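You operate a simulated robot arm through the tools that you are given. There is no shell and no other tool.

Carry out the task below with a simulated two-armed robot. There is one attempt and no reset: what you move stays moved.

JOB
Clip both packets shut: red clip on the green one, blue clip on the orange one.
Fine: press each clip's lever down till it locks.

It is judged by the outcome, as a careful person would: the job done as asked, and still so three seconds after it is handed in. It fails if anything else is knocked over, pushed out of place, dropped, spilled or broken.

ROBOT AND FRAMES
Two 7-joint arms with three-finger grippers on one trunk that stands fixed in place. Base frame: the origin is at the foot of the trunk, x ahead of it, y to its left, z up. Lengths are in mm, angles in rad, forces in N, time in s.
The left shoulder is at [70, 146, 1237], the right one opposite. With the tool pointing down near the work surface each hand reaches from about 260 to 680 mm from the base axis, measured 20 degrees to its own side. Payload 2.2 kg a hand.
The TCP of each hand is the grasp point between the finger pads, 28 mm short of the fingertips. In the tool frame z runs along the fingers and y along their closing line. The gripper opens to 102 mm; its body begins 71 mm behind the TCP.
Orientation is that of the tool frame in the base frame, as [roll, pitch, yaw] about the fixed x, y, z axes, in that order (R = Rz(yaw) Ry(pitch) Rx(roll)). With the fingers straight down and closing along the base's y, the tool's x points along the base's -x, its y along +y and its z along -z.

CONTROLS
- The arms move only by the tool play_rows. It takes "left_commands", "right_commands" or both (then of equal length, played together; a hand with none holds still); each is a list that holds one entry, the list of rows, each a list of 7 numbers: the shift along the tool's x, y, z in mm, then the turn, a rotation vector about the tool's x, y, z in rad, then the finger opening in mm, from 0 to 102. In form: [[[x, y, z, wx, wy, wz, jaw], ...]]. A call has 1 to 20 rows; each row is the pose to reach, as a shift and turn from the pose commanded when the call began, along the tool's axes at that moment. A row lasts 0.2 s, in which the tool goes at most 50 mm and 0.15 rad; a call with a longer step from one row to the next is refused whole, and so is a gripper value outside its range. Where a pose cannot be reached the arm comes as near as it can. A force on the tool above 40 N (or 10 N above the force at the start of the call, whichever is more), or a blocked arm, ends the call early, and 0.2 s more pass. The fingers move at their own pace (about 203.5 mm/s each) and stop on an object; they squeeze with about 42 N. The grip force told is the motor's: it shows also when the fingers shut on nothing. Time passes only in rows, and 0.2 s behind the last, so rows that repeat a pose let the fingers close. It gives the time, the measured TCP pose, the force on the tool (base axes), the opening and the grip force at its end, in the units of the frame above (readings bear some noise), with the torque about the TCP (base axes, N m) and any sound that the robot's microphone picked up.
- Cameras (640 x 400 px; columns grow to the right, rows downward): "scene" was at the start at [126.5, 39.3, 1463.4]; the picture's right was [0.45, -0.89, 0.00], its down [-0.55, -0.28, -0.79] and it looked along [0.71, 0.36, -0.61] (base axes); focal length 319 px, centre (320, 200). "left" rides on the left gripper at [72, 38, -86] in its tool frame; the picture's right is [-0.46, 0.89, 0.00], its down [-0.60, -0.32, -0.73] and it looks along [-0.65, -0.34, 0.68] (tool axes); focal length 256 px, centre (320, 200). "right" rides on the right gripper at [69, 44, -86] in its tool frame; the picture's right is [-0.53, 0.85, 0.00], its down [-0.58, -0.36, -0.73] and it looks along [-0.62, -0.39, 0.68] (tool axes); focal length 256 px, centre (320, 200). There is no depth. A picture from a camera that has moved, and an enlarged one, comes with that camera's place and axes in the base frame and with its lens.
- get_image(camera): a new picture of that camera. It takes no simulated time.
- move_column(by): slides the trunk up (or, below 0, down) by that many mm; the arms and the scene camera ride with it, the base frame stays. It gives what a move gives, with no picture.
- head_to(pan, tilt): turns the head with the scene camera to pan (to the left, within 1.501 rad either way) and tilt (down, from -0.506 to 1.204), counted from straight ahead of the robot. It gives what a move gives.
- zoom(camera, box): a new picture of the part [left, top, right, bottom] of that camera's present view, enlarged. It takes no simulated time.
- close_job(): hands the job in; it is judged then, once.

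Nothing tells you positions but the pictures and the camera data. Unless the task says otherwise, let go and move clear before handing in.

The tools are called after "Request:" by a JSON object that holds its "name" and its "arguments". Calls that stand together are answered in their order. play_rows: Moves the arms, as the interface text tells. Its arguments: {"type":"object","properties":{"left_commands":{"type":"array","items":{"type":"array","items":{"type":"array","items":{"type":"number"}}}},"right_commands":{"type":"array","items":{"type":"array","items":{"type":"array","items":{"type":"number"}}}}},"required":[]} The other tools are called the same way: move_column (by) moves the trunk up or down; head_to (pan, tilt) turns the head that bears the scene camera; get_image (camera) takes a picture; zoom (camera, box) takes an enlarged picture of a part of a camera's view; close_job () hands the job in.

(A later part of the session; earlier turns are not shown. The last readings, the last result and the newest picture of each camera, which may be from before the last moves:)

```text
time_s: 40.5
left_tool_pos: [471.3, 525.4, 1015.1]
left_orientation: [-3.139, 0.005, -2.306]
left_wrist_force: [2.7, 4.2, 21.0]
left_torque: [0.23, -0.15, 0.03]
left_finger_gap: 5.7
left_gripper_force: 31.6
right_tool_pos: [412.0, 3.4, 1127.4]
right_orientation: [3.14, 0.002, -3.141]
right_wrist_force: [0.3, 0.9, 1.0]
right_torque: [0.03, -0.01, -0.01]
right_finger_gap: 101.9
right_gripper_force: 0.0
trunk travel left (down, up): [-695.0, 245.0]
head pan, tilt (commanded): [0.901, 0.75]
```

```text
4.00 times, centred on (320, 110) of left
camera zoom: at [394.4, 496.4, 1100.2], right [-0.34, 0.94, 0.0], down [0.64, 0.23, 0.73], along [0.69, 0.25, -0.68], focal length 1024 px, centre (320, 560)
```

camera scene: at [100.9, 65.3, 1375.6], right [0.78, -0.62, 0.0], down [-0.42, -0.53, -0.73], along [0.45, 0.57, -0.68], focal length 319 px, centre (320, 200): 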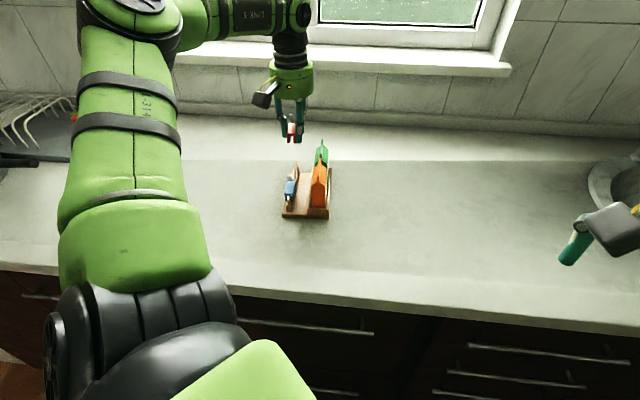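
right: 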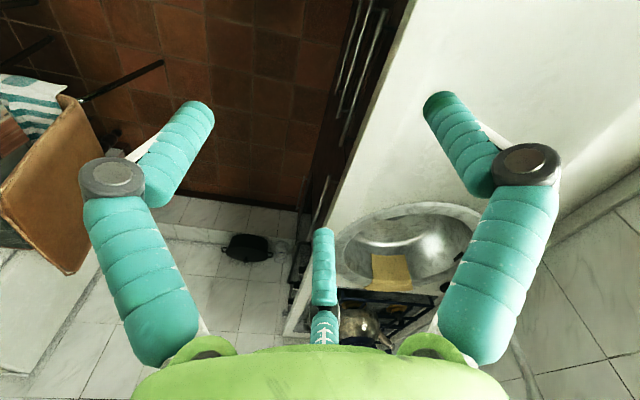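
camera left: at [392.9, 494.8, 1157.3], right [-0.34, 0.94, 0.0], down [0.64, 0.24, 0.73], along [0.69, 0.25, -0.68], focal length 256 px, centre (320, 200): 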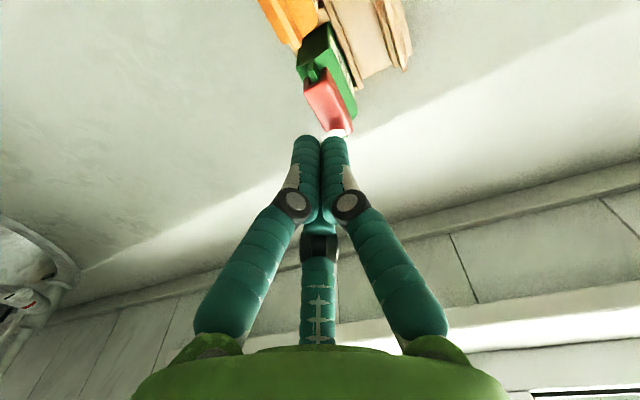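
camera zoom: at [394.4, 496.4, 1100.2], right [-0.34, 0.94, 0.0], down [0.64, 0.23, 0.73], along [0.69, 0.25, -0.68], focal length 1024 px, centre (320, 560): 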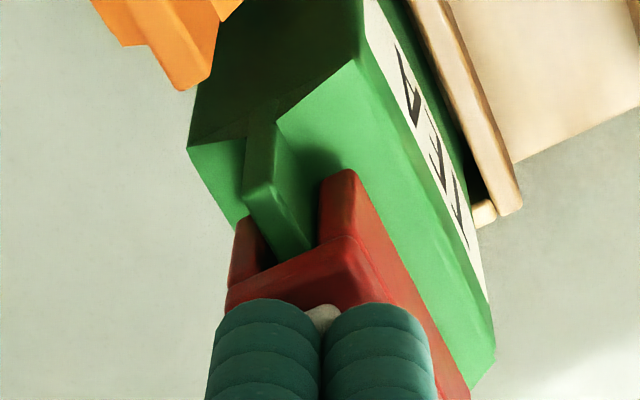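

At 21 N there's still no click, and the torque shows I'm pressing closer to the hinge than to the lever's tip. I'll back off a little and look at the lever before pressing nearer its tip.

Request:
{"name": "play_rows", "arguments": {"left_commands": [[[0, 0, -3, 0, 0, 0, 0], [0, 0, -8, 0, 0, 0, 0], [0, 0, -20, 0, 0, 0, 0], [0, 0, -30, 0, 0, 0, 0], [0, 0, -30, 0, 0, 0, 0]]]}}

Request:
{"name": "zoom", "arguments": {"camera": "scene", "box": [296, 120, 344, 160]}}

Request:
{"name": "zoom", "arguments": {"camera": "left", "box": [256, 60, 384, 160]}}

```text
time_s: 41.7
left_tool_pos: [472.3, 526.8, 1042.2]
left_orientation: [3.141, -0.001, -2.303]
left_wrist_force: [0.0, 0.1, 0.4]
left_torque: [-0.01, -0.01, -0.01]
left_finger_gap: 2.2
left_gripper_force: 31.6
right_tool_pos: [413.9, 5.7, 1126.1]
right_orientation: [-3.141, 0.0, 3.141]
right_wrist_force: [0.2, 0.2, 0.5]
right_torque: [0.01, 0.03, 0.05]
right_finger_gap: 102.0
right_gripper_force: 0.0
trunk travel left (down, up): [-695.0, 245.0]
head pan, tilt (commanded): [0.901, 0.75]
```

```text
10.00 times, centred on (320, 140) of scene
camera zoom: at [100.9, 65.5, 1375.5], right [0.78, -0.62, 0.0], down [-0.42, -0.53, -0.73], along [0.45, 0.57, -0.68], focal length 3194 px, centre (320, 800)
```

zoom: 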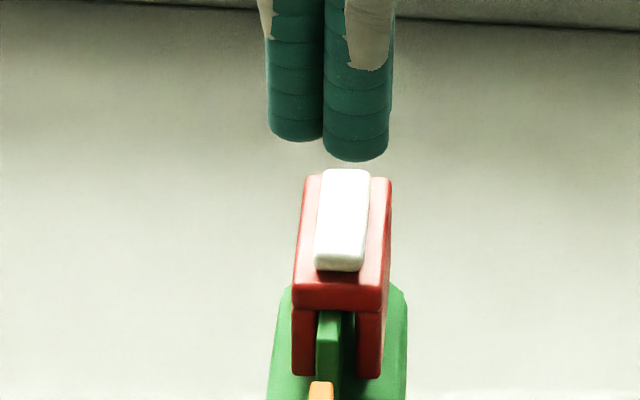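

```text
4.00 times, centred on (320, 110) of left
camera zoom: at [395.9, 498.6, 1127.8], right [-0.34, 0.94, 0.0], down [0.64, 0.24, 0.73], along [0.69, 0.25, -0.68], focal length 1024 px, centre (320, 560)
```

zoom: 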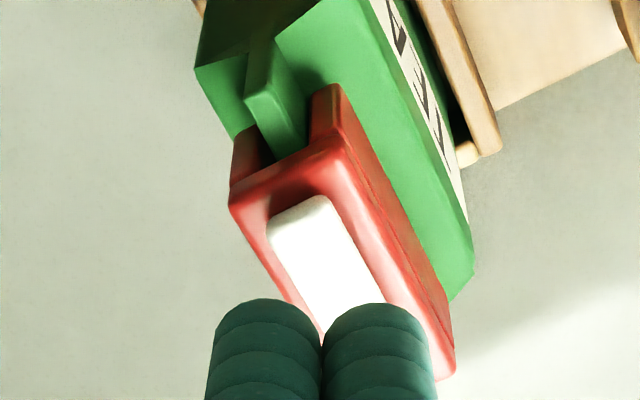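

Request:
{"name": "zoom", "arguments": {"camera": "scene", "box": [312, 134, 336, 149]}}

Request:
{"name": "zoom", "arguments": {"camera": "left", "box": [304, 94, 352, 144]}}

```text
16.00 times, centred on (324, 142) of scene
camera zoom: at [100.9, 65.5, 1375.5], right [0.78, -0.62, 0.0], down [-0.42, -0.53, -0.73], along [0.45, 0.57, -0.68], focal length 5111 px, centre (256, 1136)
```

zoom: 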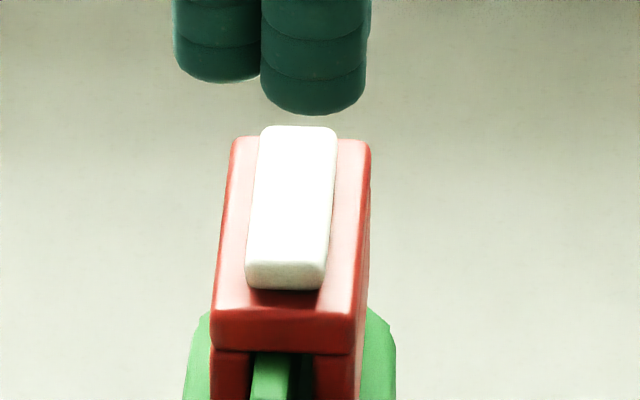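

```text
8.00 times, centred on (328, 119) of left
camera zoom: at [395.9, 498.6, 1127.8], right [-0.34, 0.94, 0.0], down [0.64, 0.24, 0.73], along [0.69, 0.25, -0.68], focal length 2048 px, centre (256, 848)
```

zoom: 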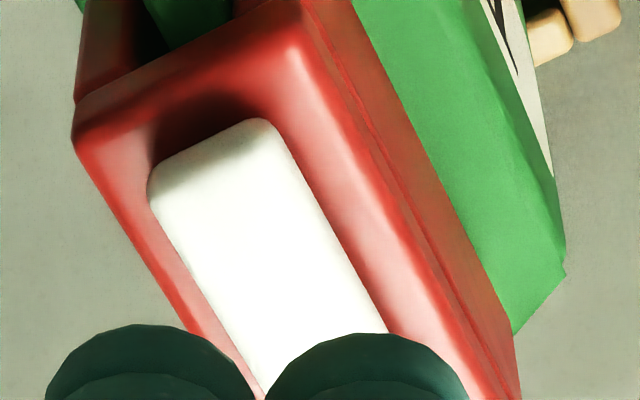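

The lever lies flat on the clip and stays there, but no click has been reported. I'll press again nearer the lever's tip to make sure it locks.

Request:
{"name": "play_rows", "arguments": {"left_commands": [[[5, -0.3, 0, 0, 0, 0, 0], [10, -0.5, 0, 0, 0, 0, 0], [10, -0.5, 10, 0, 0, 0, 0], [10, -0.5, 20, 0, 0, 0, 0], [10, -0.5, 25, 0, 0, 0, 0], [10, -0.5, 25, 0, 0, 0, 0]]]}}

Request:
{"name": "zoom", "arguments": {"camera": "scene", "box": [296, 125, 344, 155]}}

```text
time_s: 43.1
left_tool_pos: [465.8, 517.8, 1017.4]
left_orientation: [-3.142, 0.0, -2.305]
left_wrist_force: [-0.3, 0.2, 0.3]
left_torque: [0.02, -0.02, 0.01]
left_finger_gap: 2.0
left_gripper_force: 31.4
right_tool_pos: [412.9, 6.5, 1125.6]
right_orientation: [-3.14, 0.0, -3.141]
right_wrist_force: [0.1, 0.3, 0.1]
right_torque: [0.03, 0.02, -0.01]
right_finger_gap: 101.9
right_gripper_force: 0.0
trunk travel left (down, up): [-695.0, 245.0]
head pan, tilt (commanded): [0.901, 0.75]
```

```text
13.33 times, centred on (320, 140) of scene
camera zoom: at [100.8, 65.0, 1375.6], right [0.78, -0.62, 0.0], down [-0.42, -0.53, -0.73], along [0.45, 0.57, -0.68], focal length 4259 px, centre (320, 1000)
```

zoom: 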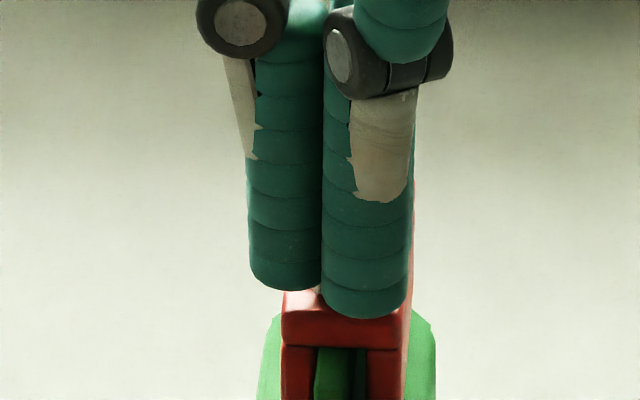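

Request:
{"name": "play_rows", "arguments": {"left_commands": [[[0, 0, 1, 0, 0, 0, 0], [0, 0, 2, 0, 0, 0, 0], [0, 0, 3, 0, 0, 0, 0], [0, 0, 4, 0, 0, 0, 0], [0, 0, 4, 0, 0, 0, 0]]]}}

```text
time_s: 44.3
left_tool_pos: [465.3, 517.6, 1013.8]
left_orientation: [-3.138, 0.004, -2.306]
left_wrist_force: [1.0, 1.9, 11.2]
left_torque: [0.15, -0.1, 0.01]
left_finger_gap: 6.0
left_gripper_force: 31.6
right_tool_pos: [412.9, 4.4, 1126.1]
right_orientation: [3.139, 0.001, 3.141]
right_wrist_force: [0.3, -0.6, 0.3]
right_torque: [-0.02, -0.04, -0.01]
right_finger_gap: 102.0
right_gripper_force: 0.0
trunk travel left (down, up): [-695.0, 245.0]
head pan, tilt (commanded): [0.901, 0.75]
```

Request:
{"name": "play_rows", "arguments": {"left_commands": [[[0, 0, 1, 0, 0, 0, 0], [0, 0, 2, 0, 0, 0, 0], [0, 0, 3, 0, 0, 0, 0], [0, 0, 4, 0, 0, 0, 0], [0, 0, 4, 0, 0, 0, 0]]]}}

Request:
{"name": "zoom", "arguments": {"camera": "scene", "box": [296, 125, 344, 155]}}

Request:
{"name": "get_image", "arguments": {"camera": "left"}}

```text
time_s: 45.5
left_tool_pos: [463.9, 516.8, 1014.0]
left_orientation: [-3.139, 0.009, -2.305]
left_wrist_force: [4.0, 3.0, 30.2]
left_torque: [0.32, -0.2, 0.02]
left_finger_gap: 6.2
left_gripper_force: 31.2
right_tool_pos: [411.4, 2.9, 1125.7]
right_orientation: [3.14, 0.004, -3.141]
right_wrist_force: [0.7, -0.8, 0.2]
right_torque: [0.0, -0.01, -0.02]
right_finger_gap: 102.1
right_gripper_force: 0.0
trunk travel left (down, up): [-695.0, 245.0]
head pan, tilt (commanded): [0.901, 0.75]
```

```text
13.33 times, centred on (320, 140) of scene
camera zoom: at [97.4, 61.1, 1376.2], right [0.78, -0.62, 0.0], down [-0.42, -0.53, -0.73], along [0.46, 0.58, -0.68], focal length 4259 px, centre (320, 1000)
```

zoom: 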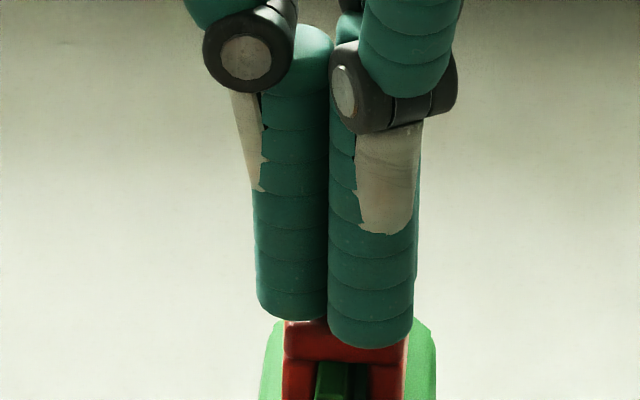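

```text
taken
camera left: at [387.2, 487.4, 1099.4], right [-0.34, 0.94, 0.0], down [0.63, 0.23, 0.74], along [0.69, 0.25, -0.68], focal length 256 px, centre (320, 200)
```

left: 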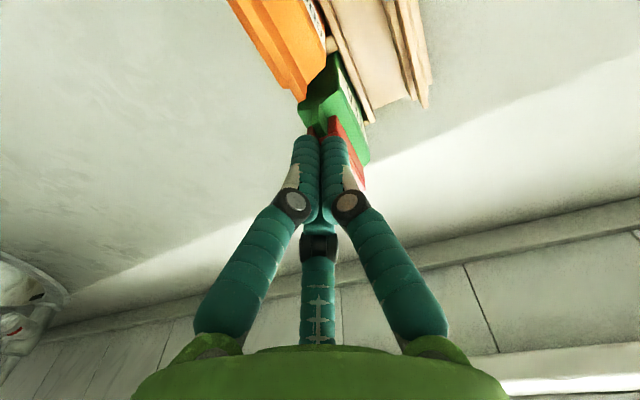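

At 30 N the fist no longer moves, so the lever is on its stop. I'll lift off and inspect the lever closely from a couple of angles.

Request:
{"name": "play_rows", "arguments": {"left_commands": [[[0, 0, -4, 0, 0, 0, 0], [0, 0, -10, 0, 0, 0, 0], [5, 5, -25, 0, 0, 0, 0], [15, 20, -45, 0, 0, 0, 0], [25, 40, -60, 0, 0, 0, 0], [35, 60, -60, 0, 0, 0, 0], [35, 60, -60, 0, 0, 0, 0]]]}}

Request:
{"name": "zoom", "arguments": {"camera": "scene", "box": [312, 134, 336, 149]}}

Request:
{"name": "get_image", "arguments": {"camera": "left"}}

```text
time_s: 47.1
left_tool_pos: [396.9, 533.0, 1070.8]
left_orientation: [3.139, -0.004, -2.305]
left_wrist_force: [-0.9, 1.0, 0.0]
left_torque: [0.04, 0.0, -0.01]
left_finger_gap: 2.4
left_gripper_force: 31.0
right_tool_pos: [412.9, 4.3, 1124.7]
right_orientation: [3.141, -0.001, 3.141]
right_wrist_force: [-0.4, -0.4, -0.3]
right_torque: [-0.03, 0.01, -0.01]
right_finger_gap: 101.7
right_gripper_force: 0.1
trunk travel left (down, up): [-695.0, 245.0]
head pan, tilt (commanded): [0.901, 0.75]
```

```text
16.00 times, centred on (324, 142) of scene
camera zoom: at [101.5, 64.6, 1375.6], right [0.78, -0.62, 0.0], down [-0.42, -0.53, -0.73], along [0.45, 0.57, -0.68], focal length 5111 px, centre (256, 1136)
```

zoom: 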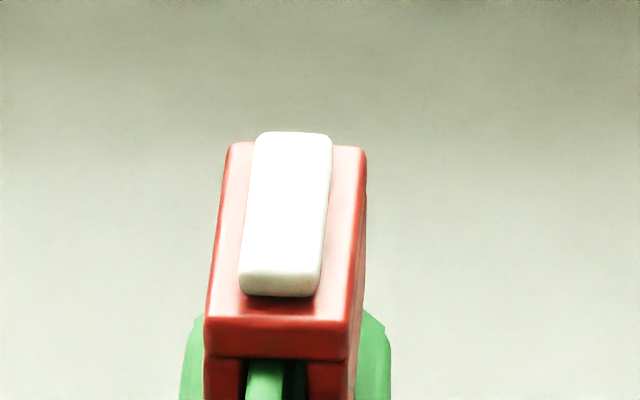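

```text
taken
camera left: at [321.1, 504.9, 1155.5], right [-0.34, 0.94, 0.0], down [0.64, 0.24, 0.73], along [0.69, 0.25, -0.68], focal length 256 px, centre (320, 200)
```

left: 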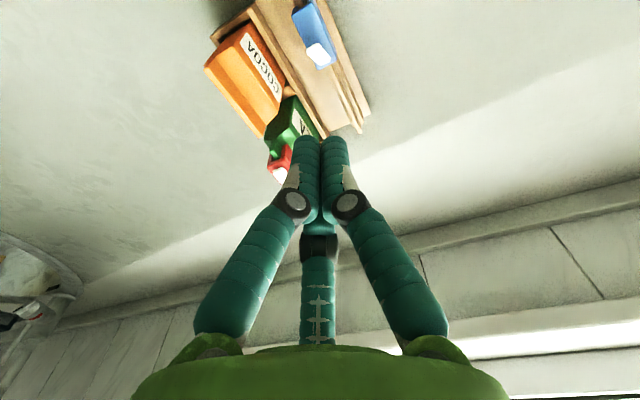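

Request:
{"name": "zoom", "arguments": {"camera": "left", "box": [256, 130, 304, 190]}}

Request:
{"name": "zoom", "arguments": {"camera": "scene", "box": [316, 138, 332, 148]}}

```text
6.67 times, centred on (280, 160) of left
camera zoom: at [321.1, 504.9, 1155.5], right [-0.34, 0.94, 0.0], down [0.64, 0.24, 0.73], along [0.69, 0.25, -0.68], focal length 1707 px, centre (587, 467)
```

zoom: 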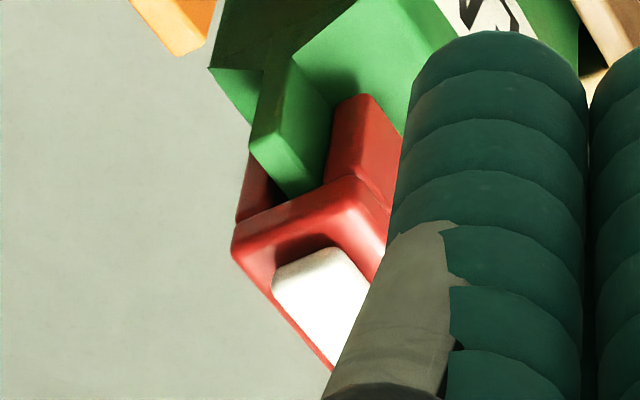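

```text
16.00 times, centred on (324, 143) of scene
camera zoom: at [101.5, 64.6, 1375.6], right [0.78, -0.62, 0.0], down [-0.42, -0.53, -0.73], along [0.45, 0.57, -0.68], focal length 5111 px, centre (256, 1112)
```

zoom: 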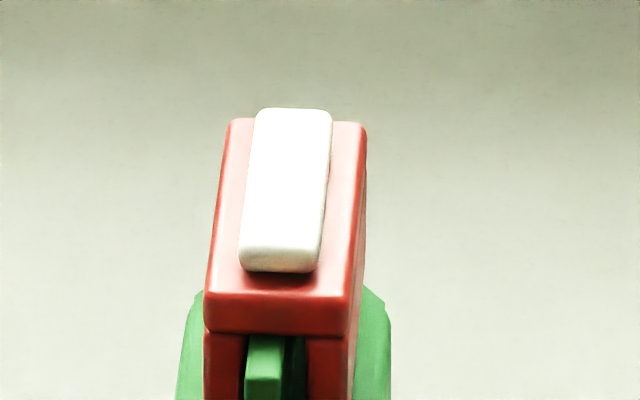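

Request:
{"name": "play_rows", "arguments": {"left_commands": [[[-8, 16, 0, 0, 0, 0.1, 0], [-18.8, 35.9, 0, 0, 0, 0.2, 0], [-18.8, 35.9, 0, 0, 0, 0.3, 0], [-18.8, 35.9, 0, 0, 0, 0.3, 0]]]}}

Request:
{"name": "get_image", "arguments": {"camera": "left"}}

```text
time_s: 48.1
left_tool_pos: [383.1, 571.1, 1068.6]
left_orientation: [3.14, 0.0, -2.608]
left_wrist_force: [-0.8, -0.7, 0.0]
left_torque: [0.0, 0.01, -0.02]
left_finger_gap: 2.3
left_gripper_force: 31.2
right_tool_pos: [413.9, 4.7, 1124.8]
right_orientation: [3.141, 0.0, 3.141]
right_wrist_force: [-0.7, -0.3, -0.9]
right_torque: [-0.02, 0.01, -0.02]
right_finger_gap: 102.2
right_gripper_force: 0.1
trunk travel left (down, up): [-695.0, 245.0]
head pan, tilt (commanded): [0.901, 0.75]
```

```text
taken
camera left: at [301.9, 567.6, 1154.8], right [-0.05, 1.0, 0.0], down [0.68, 0.03, 0.73], along [0.73, 0.04, -0.68], focal length 256 px, centre (320, 200)
```

left: 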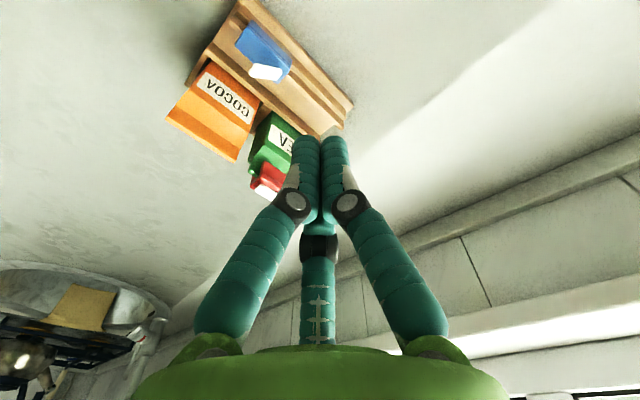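

Request:
{"name": "zoom", "arguments": {"camera": "left", "box": [240, 155, 296, 205]}}

Request:
{"name": "zoom", "arguments": {"camera": "left", "box": [232, 10, 328, 90]}}

```text
8.00 times, centred on (268, 180) of left
camera zoom: at [301.9, 567.6, 1154.8], right [-0.05, 1.0, 0.0], down [0.68, 0.03, 0.73], along [0.73, 0.04, -0.68], focal length 2048 px, centre (736, 360)
```

zoom: 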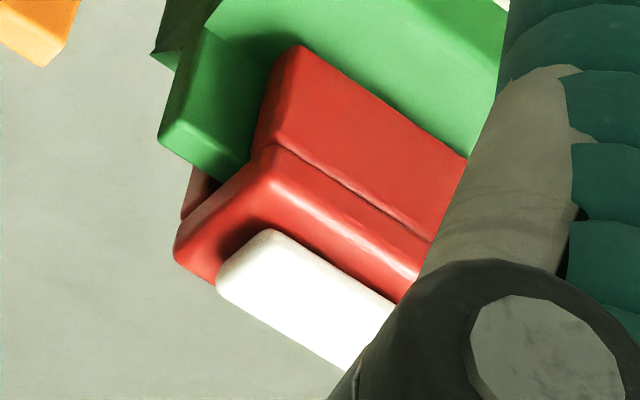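

```text
5.00 times, centred on (280, 50) of left
camera zoom: at [301.9, 567.6, 1154.8], right [-0.05, 1.0, 0.0], down [0.68, 0.03, 0.73], along [0.73, 0.04, -0.68], focal length 1280 px, centre (520, 950)
```

zoom: 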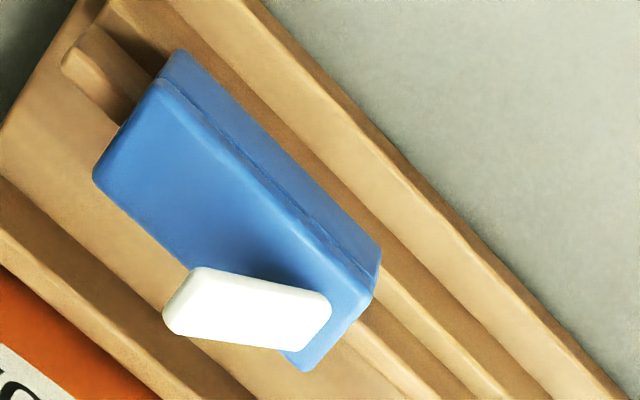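

The side view shows the red lever lying flat, parallel to the clip top. Now for the blue clip: I'll go over it with the fingers opened to 56, turn back to yaw −2.305 and descend partway.

Request:
{"name": "play_rows", "arguments": {"left_commands": [[[8, -12, 0, 0, 0, -0.1, 20], [16, -26, 0, 0, 0, -0.2, 40], [25, -40, 0, 0, 0, -0.303, 56], [30.2, -48.5, 5, 0, 0, -0.303, 56], [30.2, -48.5, 30, 0, 0, -0.303, 56], [30.2, -48.5, 60, 0, 0, -0.303, 56], [30.2, -48.5, 85, 0, 0, -0.303, 56], [30.2, -48.5, 94, 0, 0, -0.303, 56], [30.2, -48.5, 94, 0, 0, -0.303, 56]]]}}

Request:
{"name": "zoom", "arguments": {"camera": "scene", "box": [256, 140, 336, 190]}}

Request:
{"name": "get_image", "arguments": {"camera": "left"}}

```text
time_s: 50.1
left_tool_pos: [381.1, 512.9, 974.8]
left_orientation: [-3.142, 0.0, -2.302]
left_wrist_force: [0.4, -1.0, 0.2]
left_torque: [0.03, 0.0, 0.0]
left_finger_gap: 55.7
left_gripper_force: 0.2
right_tool_pos: [413.3, 3.8, 1125.0]
right_orientation: [3.141, -0.002, 3.14]
right_wrist_force: [0.2, -1.1, -0.4]
right_torque: [-0.01, -0.01, -0.02]
right_finger_gap: 102.1
right_gripper_force: 0.1
trunk travel left (down, up): [-695.0, 245.0]
head pan, tilt (commanded): [0.901, 0.75]
```

```text
8.00 times, centred on (296, 165) of scene
camera zoom: at [100.7, 64.9, 1375.6], right [0.78, -0.62, 0.0], down [-0.42, -0.53, -0.73], along [0.45, 0.57, -0.68], focal length 2556 px, centre (512, 480)
```

zoom: 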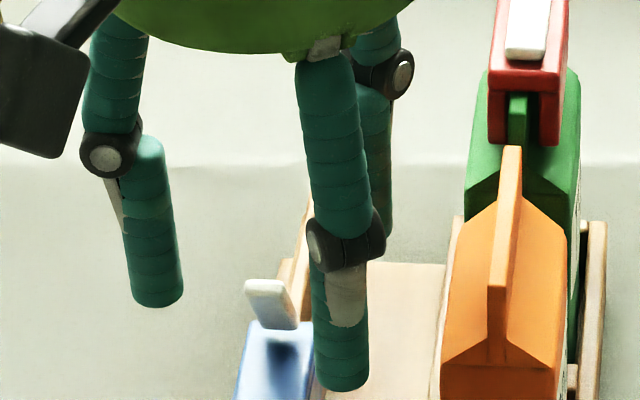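

```text
taken
camera left: at [305.8, 485.1, 1061.1], right [-0.35, 0.94, 0.0], down [0.64, 0.24, 0.73], along [0.69, 0.25, -0.68], focal length 256 px, centre (320, 200)
```

left: 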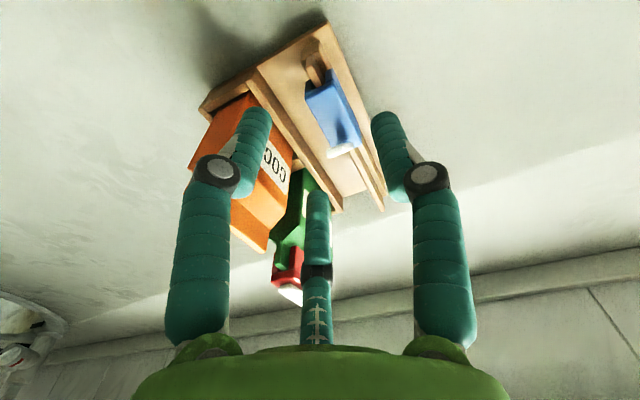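

Request:
{"name": "play_rows", "arguments": {"left_commands": [[[-0.8, 1.3, 5, 0, 0, 0, 56], [-0.8, 1.3, 16, 0, 0, 0, 56], [-0.8, 1.3, 28, 0, 0, 0, 56], [-0.8, 1.3, 40, 0, 0, 0, 56], [-0.8, 1.3, 51.5, 0, 0, 0, 56], [-0.8, 1.3, 51.5, 0, 0, 0, 48], [-0.8, 1.3, 51.5, 0, 0, 0, 40], [-0.8, 1.3, 51.5, 0, 0, 0, 40]]]}}

Request:
{"name": "zoom", "arguments": {"camera": "scene", "box": [264, 155, 328, 195]}}

Request:
{"name": "zoom", "arguments": {"camera": "left", "box": [224, 80, 416, 200]}}

```text
time_s: 51.9
left_tool_pos: [381.9, 514.8, 923.0]
left_orientation: [-3.141, 0.0, -2.302]
left_wrist_force: [0.1, -0.9, 0.2]
left_torque: [-0.01, 0.02, -0.01]
left_finger_gap: 39.8
left_gripper_force: 0.0
right_tool_pos: [412.6, 4.7, 1125.1]
right_orientation: [-3.141, -0.002, -3.141]
right_wrist_force: [0.9, 0.0, 0.4]
right_torque: [-0.04, 0.0, 0.0]
right_finger_gap: 101.9
right_gripper_force: 0.1
trunk travel left (down, up): [-695.0, 245.0]
head pan, tilt (commanded): [0.901, 0.75]
```

```text
10.00 times, centred on (296, 175) of scene
camera zoom: at [100.8, 65.1, 1375.6], right [0.78, -0.62, 0.0], down [-0.42, -0.53, -0.73], along [0.45, 0.57, -0.68], focal length 3194 px, centre (560, 450)
```

zoom: 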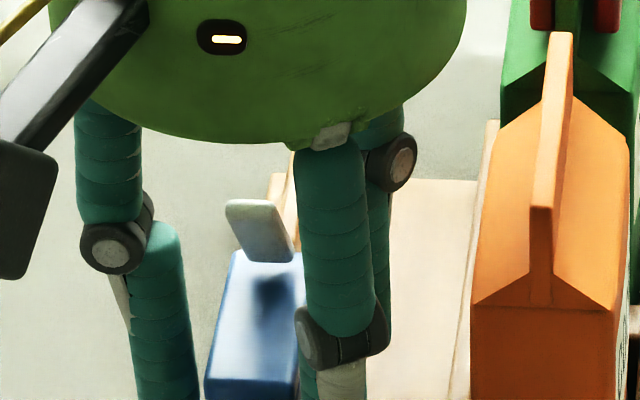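

```text
3.33 times, centred on (320, 140) of left
camera zoom: at [305.4, 487.0, 1009.0], right [-0.35, 0.94, 0.0], down [0.64, 0.24, 0.73], along [0.69, 0.25, -0.68], focal length 853 px, centre (320, 400)
```

zoom: 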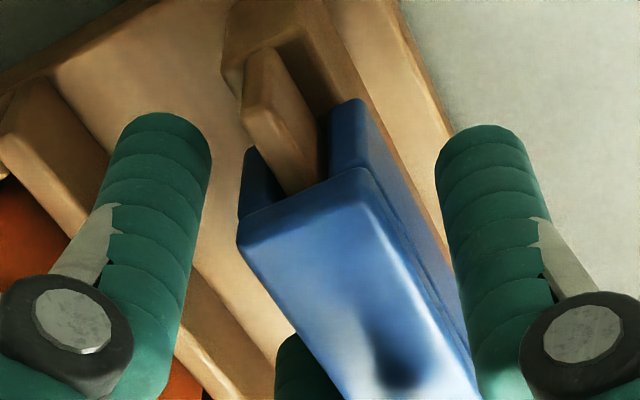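

The blue clip sits about 6 mm further along the rail relative to the hand than red did; laterally it's well placed. I'll shift 6 mm along the rail and recheck before closing.

Request:
{"name": "play_rows", "arguments": {"left_commands": [[[-3, 0, 0, 0, 0, 0, 40], [-6, 0, 0, 0, 0, 0, 40], [-6, 0, 0, 0, 0, 0, 40]]]}}

Request:
{"name": "zoom", "arguments": {"camera": "scene", "box": [264, 165, 328, 205]}}

Request:
{"name": "zoom", "arguments": {"camera": "left", "box": [224, 80, 416, 200]}}

```text
time_s: 52.7
left_tool_pos: [385.8, 518.8, 923.5]
left_orientation: [3.141, 0.0, -2.304]
left_wrist_force: [0.2, -0.1, 0.1]
left_torque: [0.01, -0.06, 0.0]
left_finger_gap: 40.0
left_gripper_force: 0.0
right_tool_pos: [414.1, 4.4, 1125.9]
right_orientation: [-3.141, -0.001, 3.141]
right_wrist_force: [0.3, -0.1, -0.4]
right_torque: [0.0, -0.03, -0.03]
right_finger_gap: 102.0
right_gripper_force: 0.0
trunk travel left (down, up): [-695.0, 245.0]
head pan, tilt (commanded): [0.901, 0.75]
```

```text
10.00 times, centred on (296, 185) of scene
camera zoom: at [100.7, 65.0, 1375.6], right [0.78, -0.62, 0.0], down [-0.42, -0.53, -0.73], along [0.45, 0.57, -0.68], focal length 3194 px, centre (560, 350)
```

zoom: 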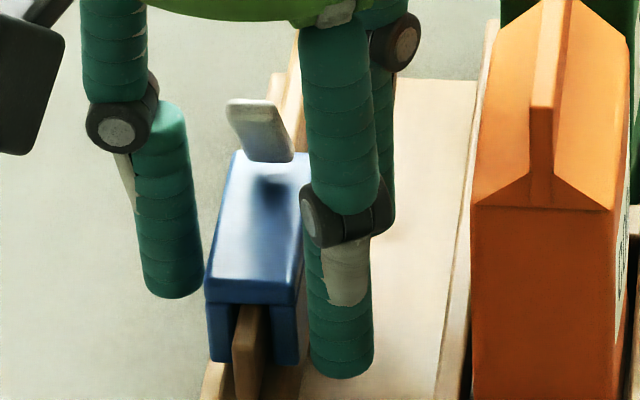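

```text
3.33 times, centred on (320, 140) of left
camera zoom: at [309.8, 491.7, 1009.4], right [-0.35, 0.94, 0.0], down [0.64, 0.24, 0.73], along [0.69, 0.25, -0.68], focal length 853 px, centre (320, 400)
```

zoom: 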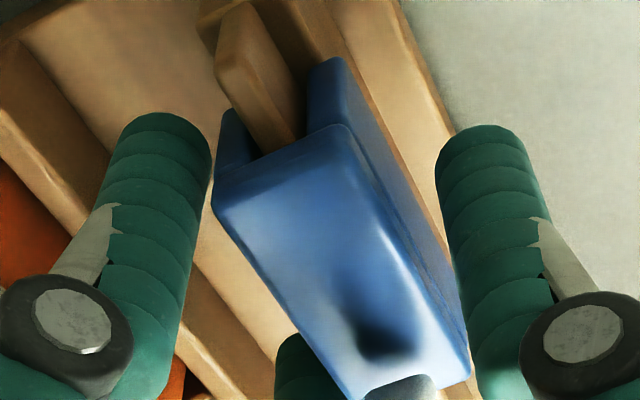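

Alignment now matches the good red grip. Closing gently in steps.

Request:
{"name": "play_rows", "arguments": {"left_commands": [[[0, 0, 0, 0, 0, 0, 36], [0, 0, 0, 0, 0, 0, 33], [0, 0, 0, 0, 0, 0, 31.5], [0, 0, 0, 0, 0, 0, 30.5], [0, 0, 0, 0, 0, 0, 30.5]]]}}

Request:
{"name": "zoom", "arguments": {"camera": "scene", "box": [264, 165, 328, 205]}}

Request:
{"name": "zoom", "arguments": {"camera": "left", "box": [264, 80, 328, 120]}}

```text
time_s: 53.9
left_tool_pos: [386.5, 520.1, 922.0]
left_orientation: [-3.14, 0.001, -2.3]
left_wrist_force: [-0.3, 1.0, 0.1]
left_torque: [0.01, 0.01, 0.0]
left_finger_gap: 31.2
left_gripper_force: 0.1
right_tool_pos: [413.5, 4.3, 1125.7]
right_orientation: [-3.141, -0.001, 3.14]
right_wrist_force: [0.5, 0.1, 0.0]
right_torque: [-0.02, -0.01, 0.02]
right_finger_gap: 102.1
right_gripper_force: 0.1
trunk travel left (down, up): [-695.0, 245.0]
head pan, tilt (commanded): [0.901, 0.75]
```

```text
10.00 times, centred on (296, 185) of scene
camera zoom: at [100.8, 65.0, 1375.6], right [0.78, -0.62, 0.0], down [-0.42, -0.53, -0.73], along [0.45, 0.57, -0.68], focal length 3194 px, centre (560, 350)
```

zoom: 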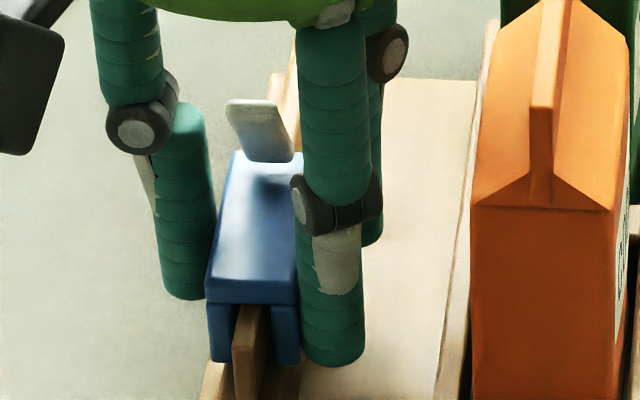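

```text
10.00 times, centred on (296, 100) of left
camera zoom: at [309.8, 491.7, 1009.4], right [-0.35, 0.94, 0.0], down [0.64, 0.24, 0.73], along [0.69, 0.25, -0.68], focal length 2560 px, centre (560, 1200)
```

zoom: 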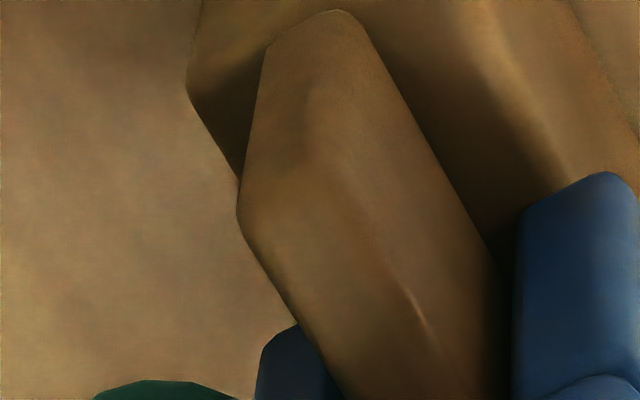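

Request:
{"name": "play_rows", "arguments": {"left_commands": [[[0, 0, 0, 0, 0, 0, 29], [0, 0, 0, 0, 0, 0, 27], [0, 0, 0, 0, 0, 0, 24], [0, 0, 0, 0, 0, 0, 22], [0, 0, 0, 0, 0, 0, 22]]]}}

Request:
{"name": "zoom", "arguments": {"camera": "scene", "box": [264, 165, 328, 205]}}

Request:
{"name": "zoom", "arguments": {"camera": "left", "box": [224, 80, 416, 200]}}

```text
time_s: 55.1
left_tool_pos: [386.4, 520.1, 922.7]
left_orientation: [3.141, 0.001, -2.302]
left_wrist_force: [0.2, -0.5, 0.0]
left_torque: [0.01, 0.01, -0.01]
left_finger_gap: 29.1
left_gripper_force: 41.8
right_tool_pos: [412.4, 5.3, 1124.3]
right_orientation: [3.141, -0.001, -3.142]
right_wrist_force: [-0.2, 0.3, 0.1]
right_torque: [-0.02, 0.03, -0.01]
right_finger_gap: 101.8
right_gripper_force: 0.1
trunk travel left (down, up): [-695.0, 245.0]
head pan, tilt (commanded): [0.901, 0.75]
```

```text
10.00 times, centred on (296, 185) of scene
camera zoom: at [100.8, 65.0, 1375.6], right [0.78, -0.62, 0.0], down [-0.42, -0.53, -0.73], along [0.45, 0.57, -0.68], focal length 3194 px, centre (560, 350)
```

zoom: 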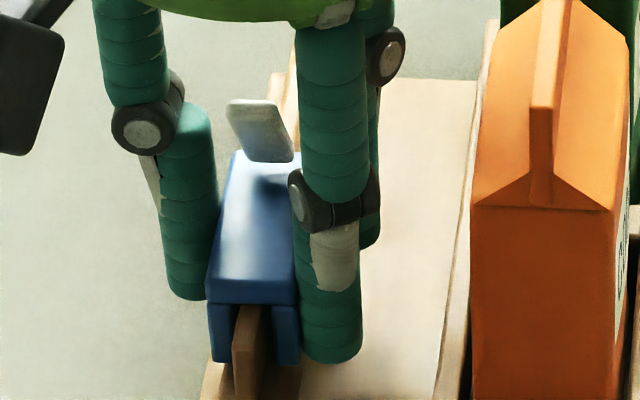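

```text
3.33 times, centred on (320, 140) of left
camera zoom: at [309.8, 491.7, 1009.4], right [-0.35, 0.94, 0.0], down [0.64, 0.24, 0.73], along [0.69, 0.25, -0.68], focal length 853 px, centre (320, 400)
```

zoom: 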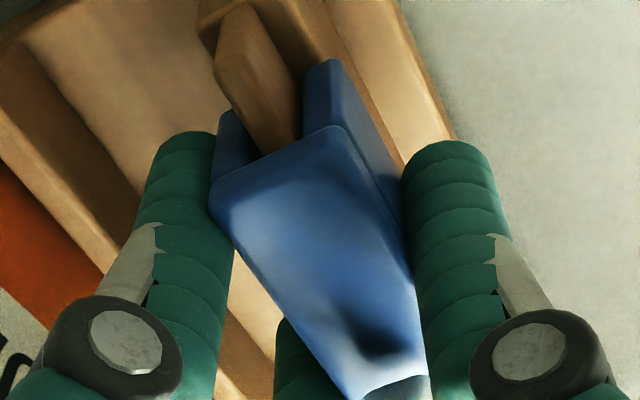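

Blue clip gripped firmly with nothing displaced. Lifting it off the blade, then carrying it sideways above the orange fin.

Request:
{"name": "play_rows", "arguments": {"left_commands": [[[0, 0, -3, 0, 0, 0, 22], [0, 0, -8, 0, 0, 0, 22], [0, 0, -14, 0, 0, 0, 22], [0, 0, -22, 0, 0, 0, 22], [0, 0, -35, 0, 0, 0, 22], [0, 0, -55, 0, 0, 0, 22], [0, 0, -75, 0, 0, 0, 22], [0, 0, -95, 0, 0, 0, 22], [0, 0, -105, 0, 0, 0, 22], [0, 0, -105, 0, 0, 0, 22], [0, -10, -105, 0, 0, 0, 22], [0, -22, -105, 0, 0, 0, 22], [0, -35, -105, 0, 0, 0, 22], [0, -48, -105, 0, 0, 0, 22], [0, -58, -105, 0, 0, 0, 22], [0, -63, -105, 0, 0, 0, 22], [0, -63, -105, 0, 0, 0, 22], [0, -63, -105, 0, 0, 0, 22]]]}}

Request:
{"name": "zoom", "arguments": {"camera": "scene", "box": [288, 125, 352, 165]}}

Request:
{"name": "get_image", "arguments": {"camera": "left"}}

```text
time_s: 58.9
left_tool_pos: [433.7, 476.6, 1028.9]
left_orientation: [-3.141, -0.002, -2.301]
left_wrist_force: [0.4, -0.7, -0.9]
left_torque: [0.02, -0.01, -0.03]
left_finger_gap: 28.8
left_gripper_force: 41.5
right_tool_pos: [413.1, 5.8, 1124.8]
right_orientation: [3.142, 0.001, 3.141]
right_wrist_force: [0.3, -0.4, 0.2]
right_torque: [0.01, -0.02, 0.03]
right_finger_gap: 102.0
right_gripper_force: 0.2
trunk travel left (down, up): [-695.0, 245.0]
head pan, tilt (commanded): [0.901, 0.75]
```

```text
10.00 times, centred on (320, 145) of scene
camera zoom: at [100.8, 65.1, 1375.6], right [0.78, -0.62, 0.0], down [-0.42, -0.53, -0.73], along [0.45, 0.57, -0.68], focal length 3194 px, centre (320, 750)
```

zoom: 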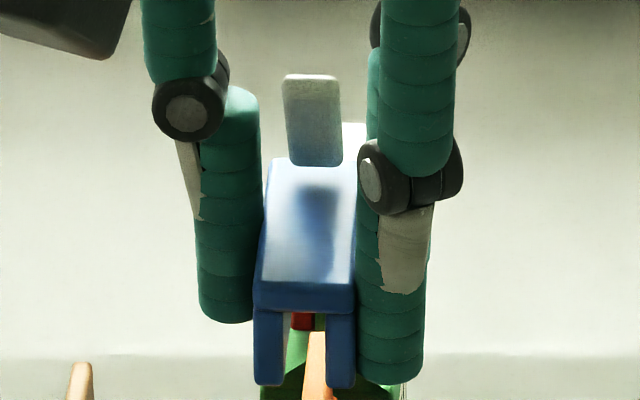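

```text
taken
camera left: at [357.0, 449.0, 1114.6], right [-0.35, 0.94, 0.0], down [0.64, 0.24, 0.73], along [0.69, 0.25, -0.68], focal length 256 px, centre (320, 200)
```

left: 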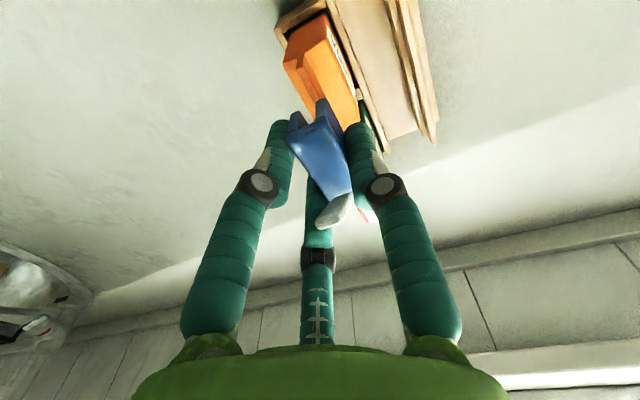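

Blue clip is over the orange fin, lateral offset within ~0.2 mm by the scene view. Lowering 29 mm to straddle the fin and check.

Request:
{"name": "play_rows", "arguments": {"left_commands": [[[0, 0, 6, 0, 0, 0, 22], [0, 0, 12, 0, 0, 0, 22], [0, 0, 18, 0, 0, 0, 22], [0, 0, 24, 0, 0, 0, 22], [0, 0, 29, 0, 0, 0, 22], [0, 0, 29, 0, 0, 0, 22]]]}}

Request:
{"name": "zoom", "arguments": {"camera": "scene", "box": [304, 160, 336, 180]}}

Request:
{"name": "zoom", "arguments": {"camera": "left", "box": [272, 80, 368, 140]}}

```text
time_s: 60.3
left_tool_pos: [433.1, 478.3, 999.6]
left_orientation: [3.142, -0.001, -2.303]
left_wrist_force: [-0.6, -0.1, 0.3]
left_torque: [0.0, 0.04, 0.0]
left_finger_gap: 28.5
left_gripper_force: 41.8
right_tool_pos: [413.3, 5.6, 1124.8]
right_orientation: [3.141, 0.0, -3.142]
right_wrist_force: [0.5, 1.0, 0.8]
right_torque: [-0.02, 0.01, -0.01]
right_finger_gap: 102.0
right_gripper_force: 0.1
trunk travel left (down, up): [-695.0, 245.0]
head pan, tilt (commanded): [0.901, 0.75]
```

```text
16.00 times, centred on (320, 170) of scene
camera zoom: at [100.8, 65.0, 1375.6], right [0.78, -0.62, 0.0], down [-0.42, -0.53, -0.73], along [0.45, 0.57, -0.68], focal length 5111 px, centre (320, 680)
```

zoom: 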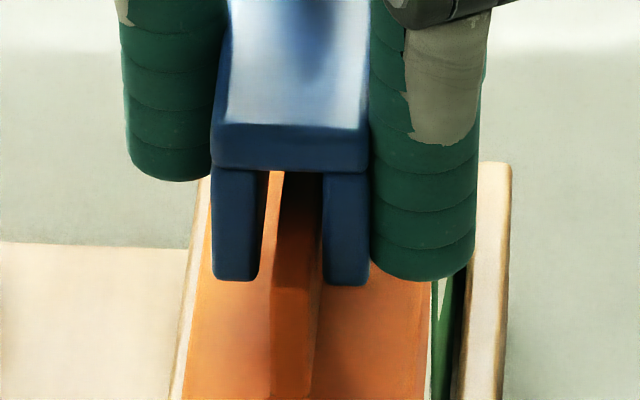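

```text
6.67 times, centred on (320, 110) of left
camera zoom: at [356.7, 449.7, 1085.6], right [-0.35, 0.94, 0.0], down [0.64, 0.24, 0.73], along [0.69, 0.25, -0.68], focal length 1707 px, centre (320, 800)
```

zoom: 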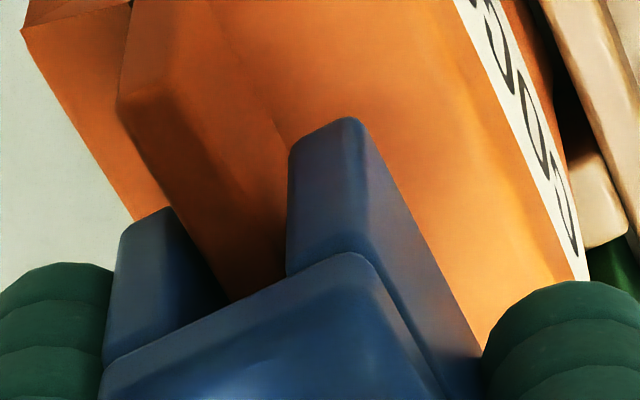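

The fin is within 0.6 mm of the slot centre; I'll nudge 0.5 mm and lower on.

Request:
{"name": "play_rows", "arguments": {"left_commands": [[[0, -0.5, 0, 0, 0, 0, 22], [0, -0.5, 2, 0, 0, 0, 22], [0, -0.5, 4, 0, 0, 0, 22], [0, -0.5, 6, 0, 0, 0, 22], [0, -0.5, 8, 0, 0, 0, 22], [0, -0.5, 9.3, 0, 0, 0, 22], [0, -0.5, 9.3, 0, 0, 0, 22]]]}}

Request:
{"name": "zoom", "arguments": {"camera": "scene", "box": [304, 160, 336, 180]}}

```text
time_s: 61.9
left_tool_pos: [433.5, 477.5, 991.6]
left_orientation: [3.141, 0.0, -2.302]
left_wrist_force: [0.2, -0.5, 0.2]
left_torque: [0.03, 0.0, -0.01]
left_finger_gap: 28.4
left_gripper_force: 41.5
right_tool_pos: [413.5, 5.1, 1124.7]
right_orientation: [-3.141, -0.002, 3.141]
right_wrist_force: [0.0, -0.4, 0.3]
right_torque: [-0.02, 0.01, -0.01]
right_finger_gap: 102.0
right_gripper_force: 0.1
trunk travel left (down, up): [-695.0, 245.0]
head pan, tilt (commanded): [0.901, 0.75]
```

```text
16.00 times, centred on (320, 170) of scene
camera zoom: at [100.8, 65.0, 1375.6], right [0.78, -0.62, 0.0], down [-0.42, -0.53, -0.73], along [0.45, 0.57, -0.68], focal length 5111 px, centre (320, 680)
```

zoom: 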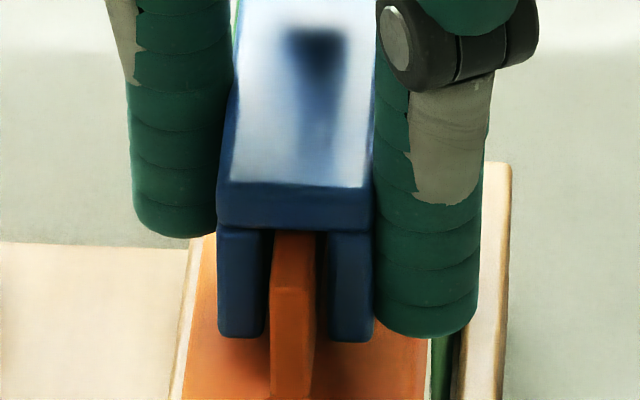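

Request:
{"name": "play_rows", "arguments": {"left_commands": [[[0, 0, 0.6, 0, 0, 0, 22], [0, 0, 1.2, 0, 0, 0, 22], [0, 0, 1.8, 0, 0, 0, 22], [0, 0, 2.2, 0, 0, 0, 22], [0, 0, 2.2, 0, 0, 0, 22]]]}}

Request:
{"name": "zoom", "arguments": {"camera": "scene", "box": [304, 160, 336, 180]}}

```text
time_s: 63.1
left_tool_pos: [432.3, 476.4, 989.9]
left_orientation: [-3.141, 0.004, -2.304]
left_wrist_force: [1.6, 2.6, 8.6]
left_torque: [-0.01, 0.0, -0.06]
left_finger_gap: 28.8
left_gripper_force: 42.2
right_tool_pos: [413.0, 4.8, 1125.6]
right_orientation: [3.141, -0.002, -3.141]
right_wrist_force: [-1.1, 0.1, -0.2]
right_torque: [0.02, 0.01, 0.02]
right_finger_gap: 102.1
right_gripper_force: 0.1
trunk travel left (down, up): [-695.0, 245.0]
head pan, tilt (commanded): [0.901, 0.75]
```

```text
16.00 times, centred on (320, 170) of scene
camera zoom: at [100.2, 64.4, 1375.8], right [0.78, -0.62, 0.0], down [-0.42, -0.53, -0.73], along [0.45, 0.57, -0.68], focal length 5111 px, centre (320, 680)
```

zoom: 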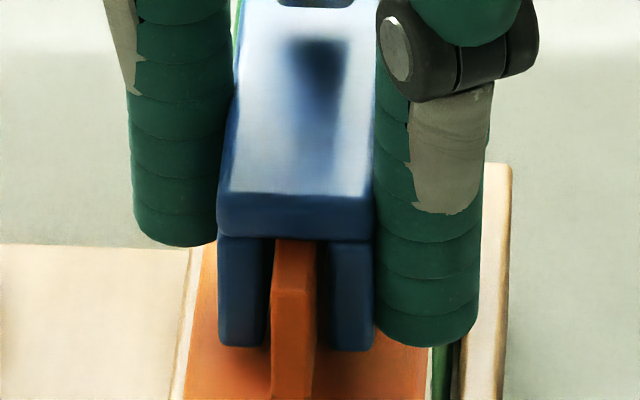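

Seated (8.6 N upward). Relieving pressure and releasing gently.

Request:
{"name": "play_rows", "arguments": {"left_commands": [[[0, 0, -0.8, 0, 0, 0, 22], [0, 0, -0.8, 0, 0, 0, 26], [0, 0, -0.8, 0, 0, 0, 29], [0, 0, -0.8, 0, 0, 0, 31], [0, 0, -0.8, 0, 0, 0, 32], [0, 0, -0.8, 0, 0, 0, 33], [0, 0, -0.8, 0, 0, 0, 35], [0, 0, -0.8, 0, 0, 0, 38], [0, 0, -0.8, 0, 0, 0, 38]]]}}

Request:
{"name": "zoom", "arguments": {"camera": "scene", "box": [296, 146, 344, 180]}}

Request:
{"name": "zoom", "arguments": {"camera": "left", "box": [224, 80, 416, 200]}}

```text
time_s: 65.1
left_tool_pos: [433.2, 477.2, 989.2]
left_orientation: [3.14, 0.0, -2.304]
left_wrist_force: [0.2, 0.0, -0.2]
left_torque: [-0.02, -0.02, 0.03]
left_finger_gap: 38.1
left_gripper_force: 0.0
right_tool_pos: [413.2, 4.2, 1125.4]
right_orientation: [-3.142, 0.0, 3.141]
right_wrist_force: [-0.1, -0.3, -0.2]
right_torque: [0.0, 0.01, 0.0]
right_finger_gap: 102.1
right_gripper_force: 0.0
trunk travel left (down, up): [-695.0, 245.0]
head pan, tilt (commanded): [0.901, 0.75]
```

```text
11.76 times, centred on (320, 163) of scene
camera zoom: at [100.8, 65.1, 1375.6], right [0.78, -0.62, 0.0], down [-0.42, -0.53, -0.73], along [0.45, 0.57, -0.68], focal length 3758 px, centre (320, 635)
```

zoom: 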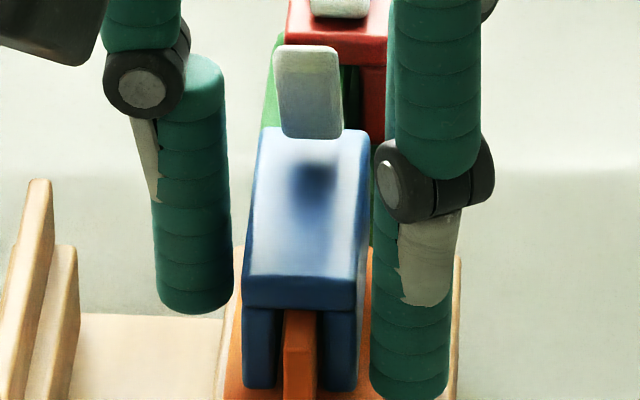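

```text
3.33 times, centred on (320, 140) of left
camera zoom: at [357.0, 449.1, 1075.3], right [-0.35, 0.94, 0.0], down [0.64, 0.24, 0.73], along [0.69, 0.25, -0.68], focal length 853 px, centre (320, 400)
```

zoom: 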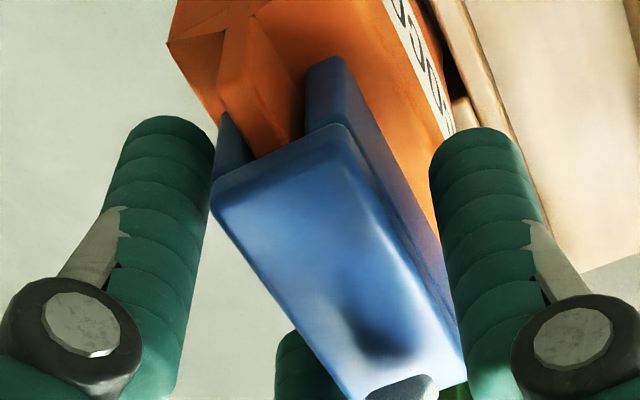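

Blue clip stands upright and free on the orange fin. Rising straight up, making a fist, and lining up over the blue lever.

Request:
{"name": "play_rows", "arguments": {"left_commands": [[[0, 0, -5, 0, 0, 0, 40], [0, 0, -15, 0, 0, 0, 42], [0, 0, -35, 0, 0, 0, 42], [0, 0, -55, 0, 0, 0, 42], [0, 0, -75, 0, 0, 0, 42], [0, 0, -82, 0, 0, 0, 42], [5, 2, -82, 0, 0, 0, 20], [11.5, 5.3, -82, 0, 0, 0, 0], [11.5, 5.3, -82, 0, 0, 0, 0], [11.5, 5.3, -70, 0, 0, 0, 0], [11.5, 5.3, -60, 0, 0, 0, 0], [11.5, 5.3, -60, 0, 0, 0, 0]]]}}

Request:
{"name": "zoom", "arguments": {"camera": "scene", "box": [288, 115, 352, 175]}}

Request:
{"name": "zoom", "arguments": {"camera": "left", "box": [256, 60, 384, 160]}}

```text
time_s: 67.7
left_tool_pos: [422.4, 471.5, 1047.9]
left_orientation: [3.14, 0.0, -2.303]
left_wrist_force: [0.1, -0.7, 0.2]
left_torque: [-0.03, -0.02, 0.0]
left_finger_gap: 2.0
left_gripper_force: 31.1
right_tool_pos: [414.3, 4.1, 1125.5]
right_orientation: [-3.141, 0.002, 3.141]
right_wrist_force: [0.7, -0.2, 0.7]
right_torque: [0.03, 0.01, -0.01]
right_finger_gap: 102.0
right_gripper_force: 0.1
trunk travel left (down, up): [-695.0, 245.0]
head pan, tilt (commanded): [0.901, 0.75]
```

```text
6.67 times, centred on (320, 145) of scene
camera zoom: at [100.8, 64.8, 1375.6], right [0.78, -0.62, 0.0], down [-0.42, -0.53, -0.73], along [0.45, 0.57, -0.68], focal length 2130 px, centre (320, 567)
```

zoom: 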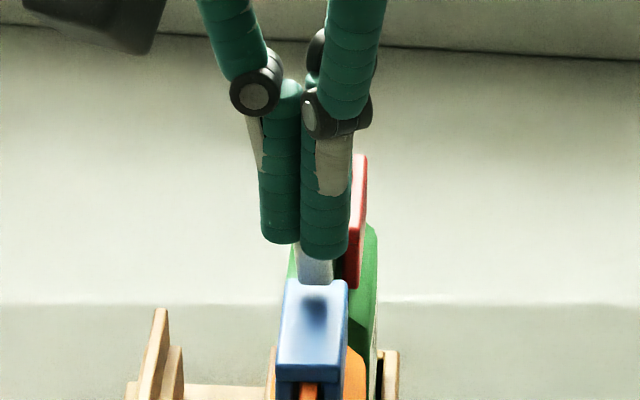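

```text
4.00 times, centred on (320, 110) of left
camera zoom: at [345.3, 444.2, 1134.3], right [-0.35, 0.94, 0.0], down [0.64, 0.24, 0.73], along [0.69, 0.25, -0.68], focal length 1024 px, centre (320, 560)
```

zoom: 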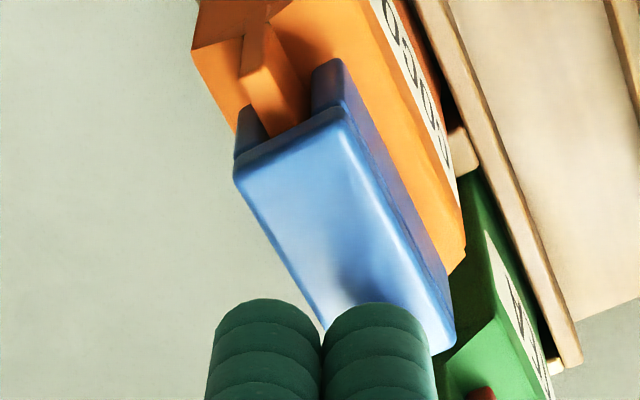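

Alignment matches the red case. Pressing the blue lever down, listening for a click.

Request:
{"name": "play_rows", "arguments": {"left_commands": [[[0, 0, 3, 0, 0, 0, 0], [0, 0, 6, 0, 0, 0, 0], [0, 0, 9, 0, 0, 0, 0], [0, 0, 12, 0, 0, 0, 0], [0, 0, 15, 0, 0, 0, 0], [0, 0, 18, 0, 0, 0, 0], [0, 0, 21, 0, 0, 0, 0], [0, 0, 24, 0, 0, 0, 0], [0, 0, 26, 0, 0, 0, 0], [0, 0, 26, 0, 0, 0, 0]]]}}

Request:
{"name": "zoom", "arguments": {"camera": "scene", "box": [288, 145, 336, 175]}}

```text
time_s: 69.9
left_tool_pos: [421.9, 472.4, 1022.3]
left_orientation: [-3.141, -0.001, -2.302]
left_wrist_force: [-0.1, 0.2, 1.0]
left_torque: [0.01, -0.01, 0.0]
left_finger_gap: 2.0
left_gripper_force: 31.6
right_tool_pos: [413.3, 4.1, 1126.9]
right_orientation: [-3.141, -0.002, -3.14]
right_wrist_force: [-0.4, 0.4, 0.1]
right_torque: [-0.02, -0.02, -0.01]
right_finger_gap: 102.0
right_gripper_force: 0.0
trunk travel left (down, up): [-695.0, 245.0]
head pan, tilt (commanded): [0.901, 0.75]
```

```text
13.33 times, centred on (312, 160) of scene
camera zoom: at [100.7, 65.0, 1375.6], right [0.78, -0.62, 0.0], down [-0.42, -0.53, -0.73], along [0.45, 0.57, -0.68], focal length 4259 px, centre (427, 733)
```

zoom: 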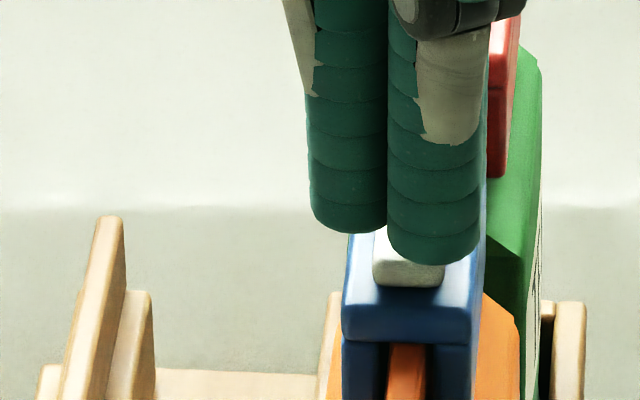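

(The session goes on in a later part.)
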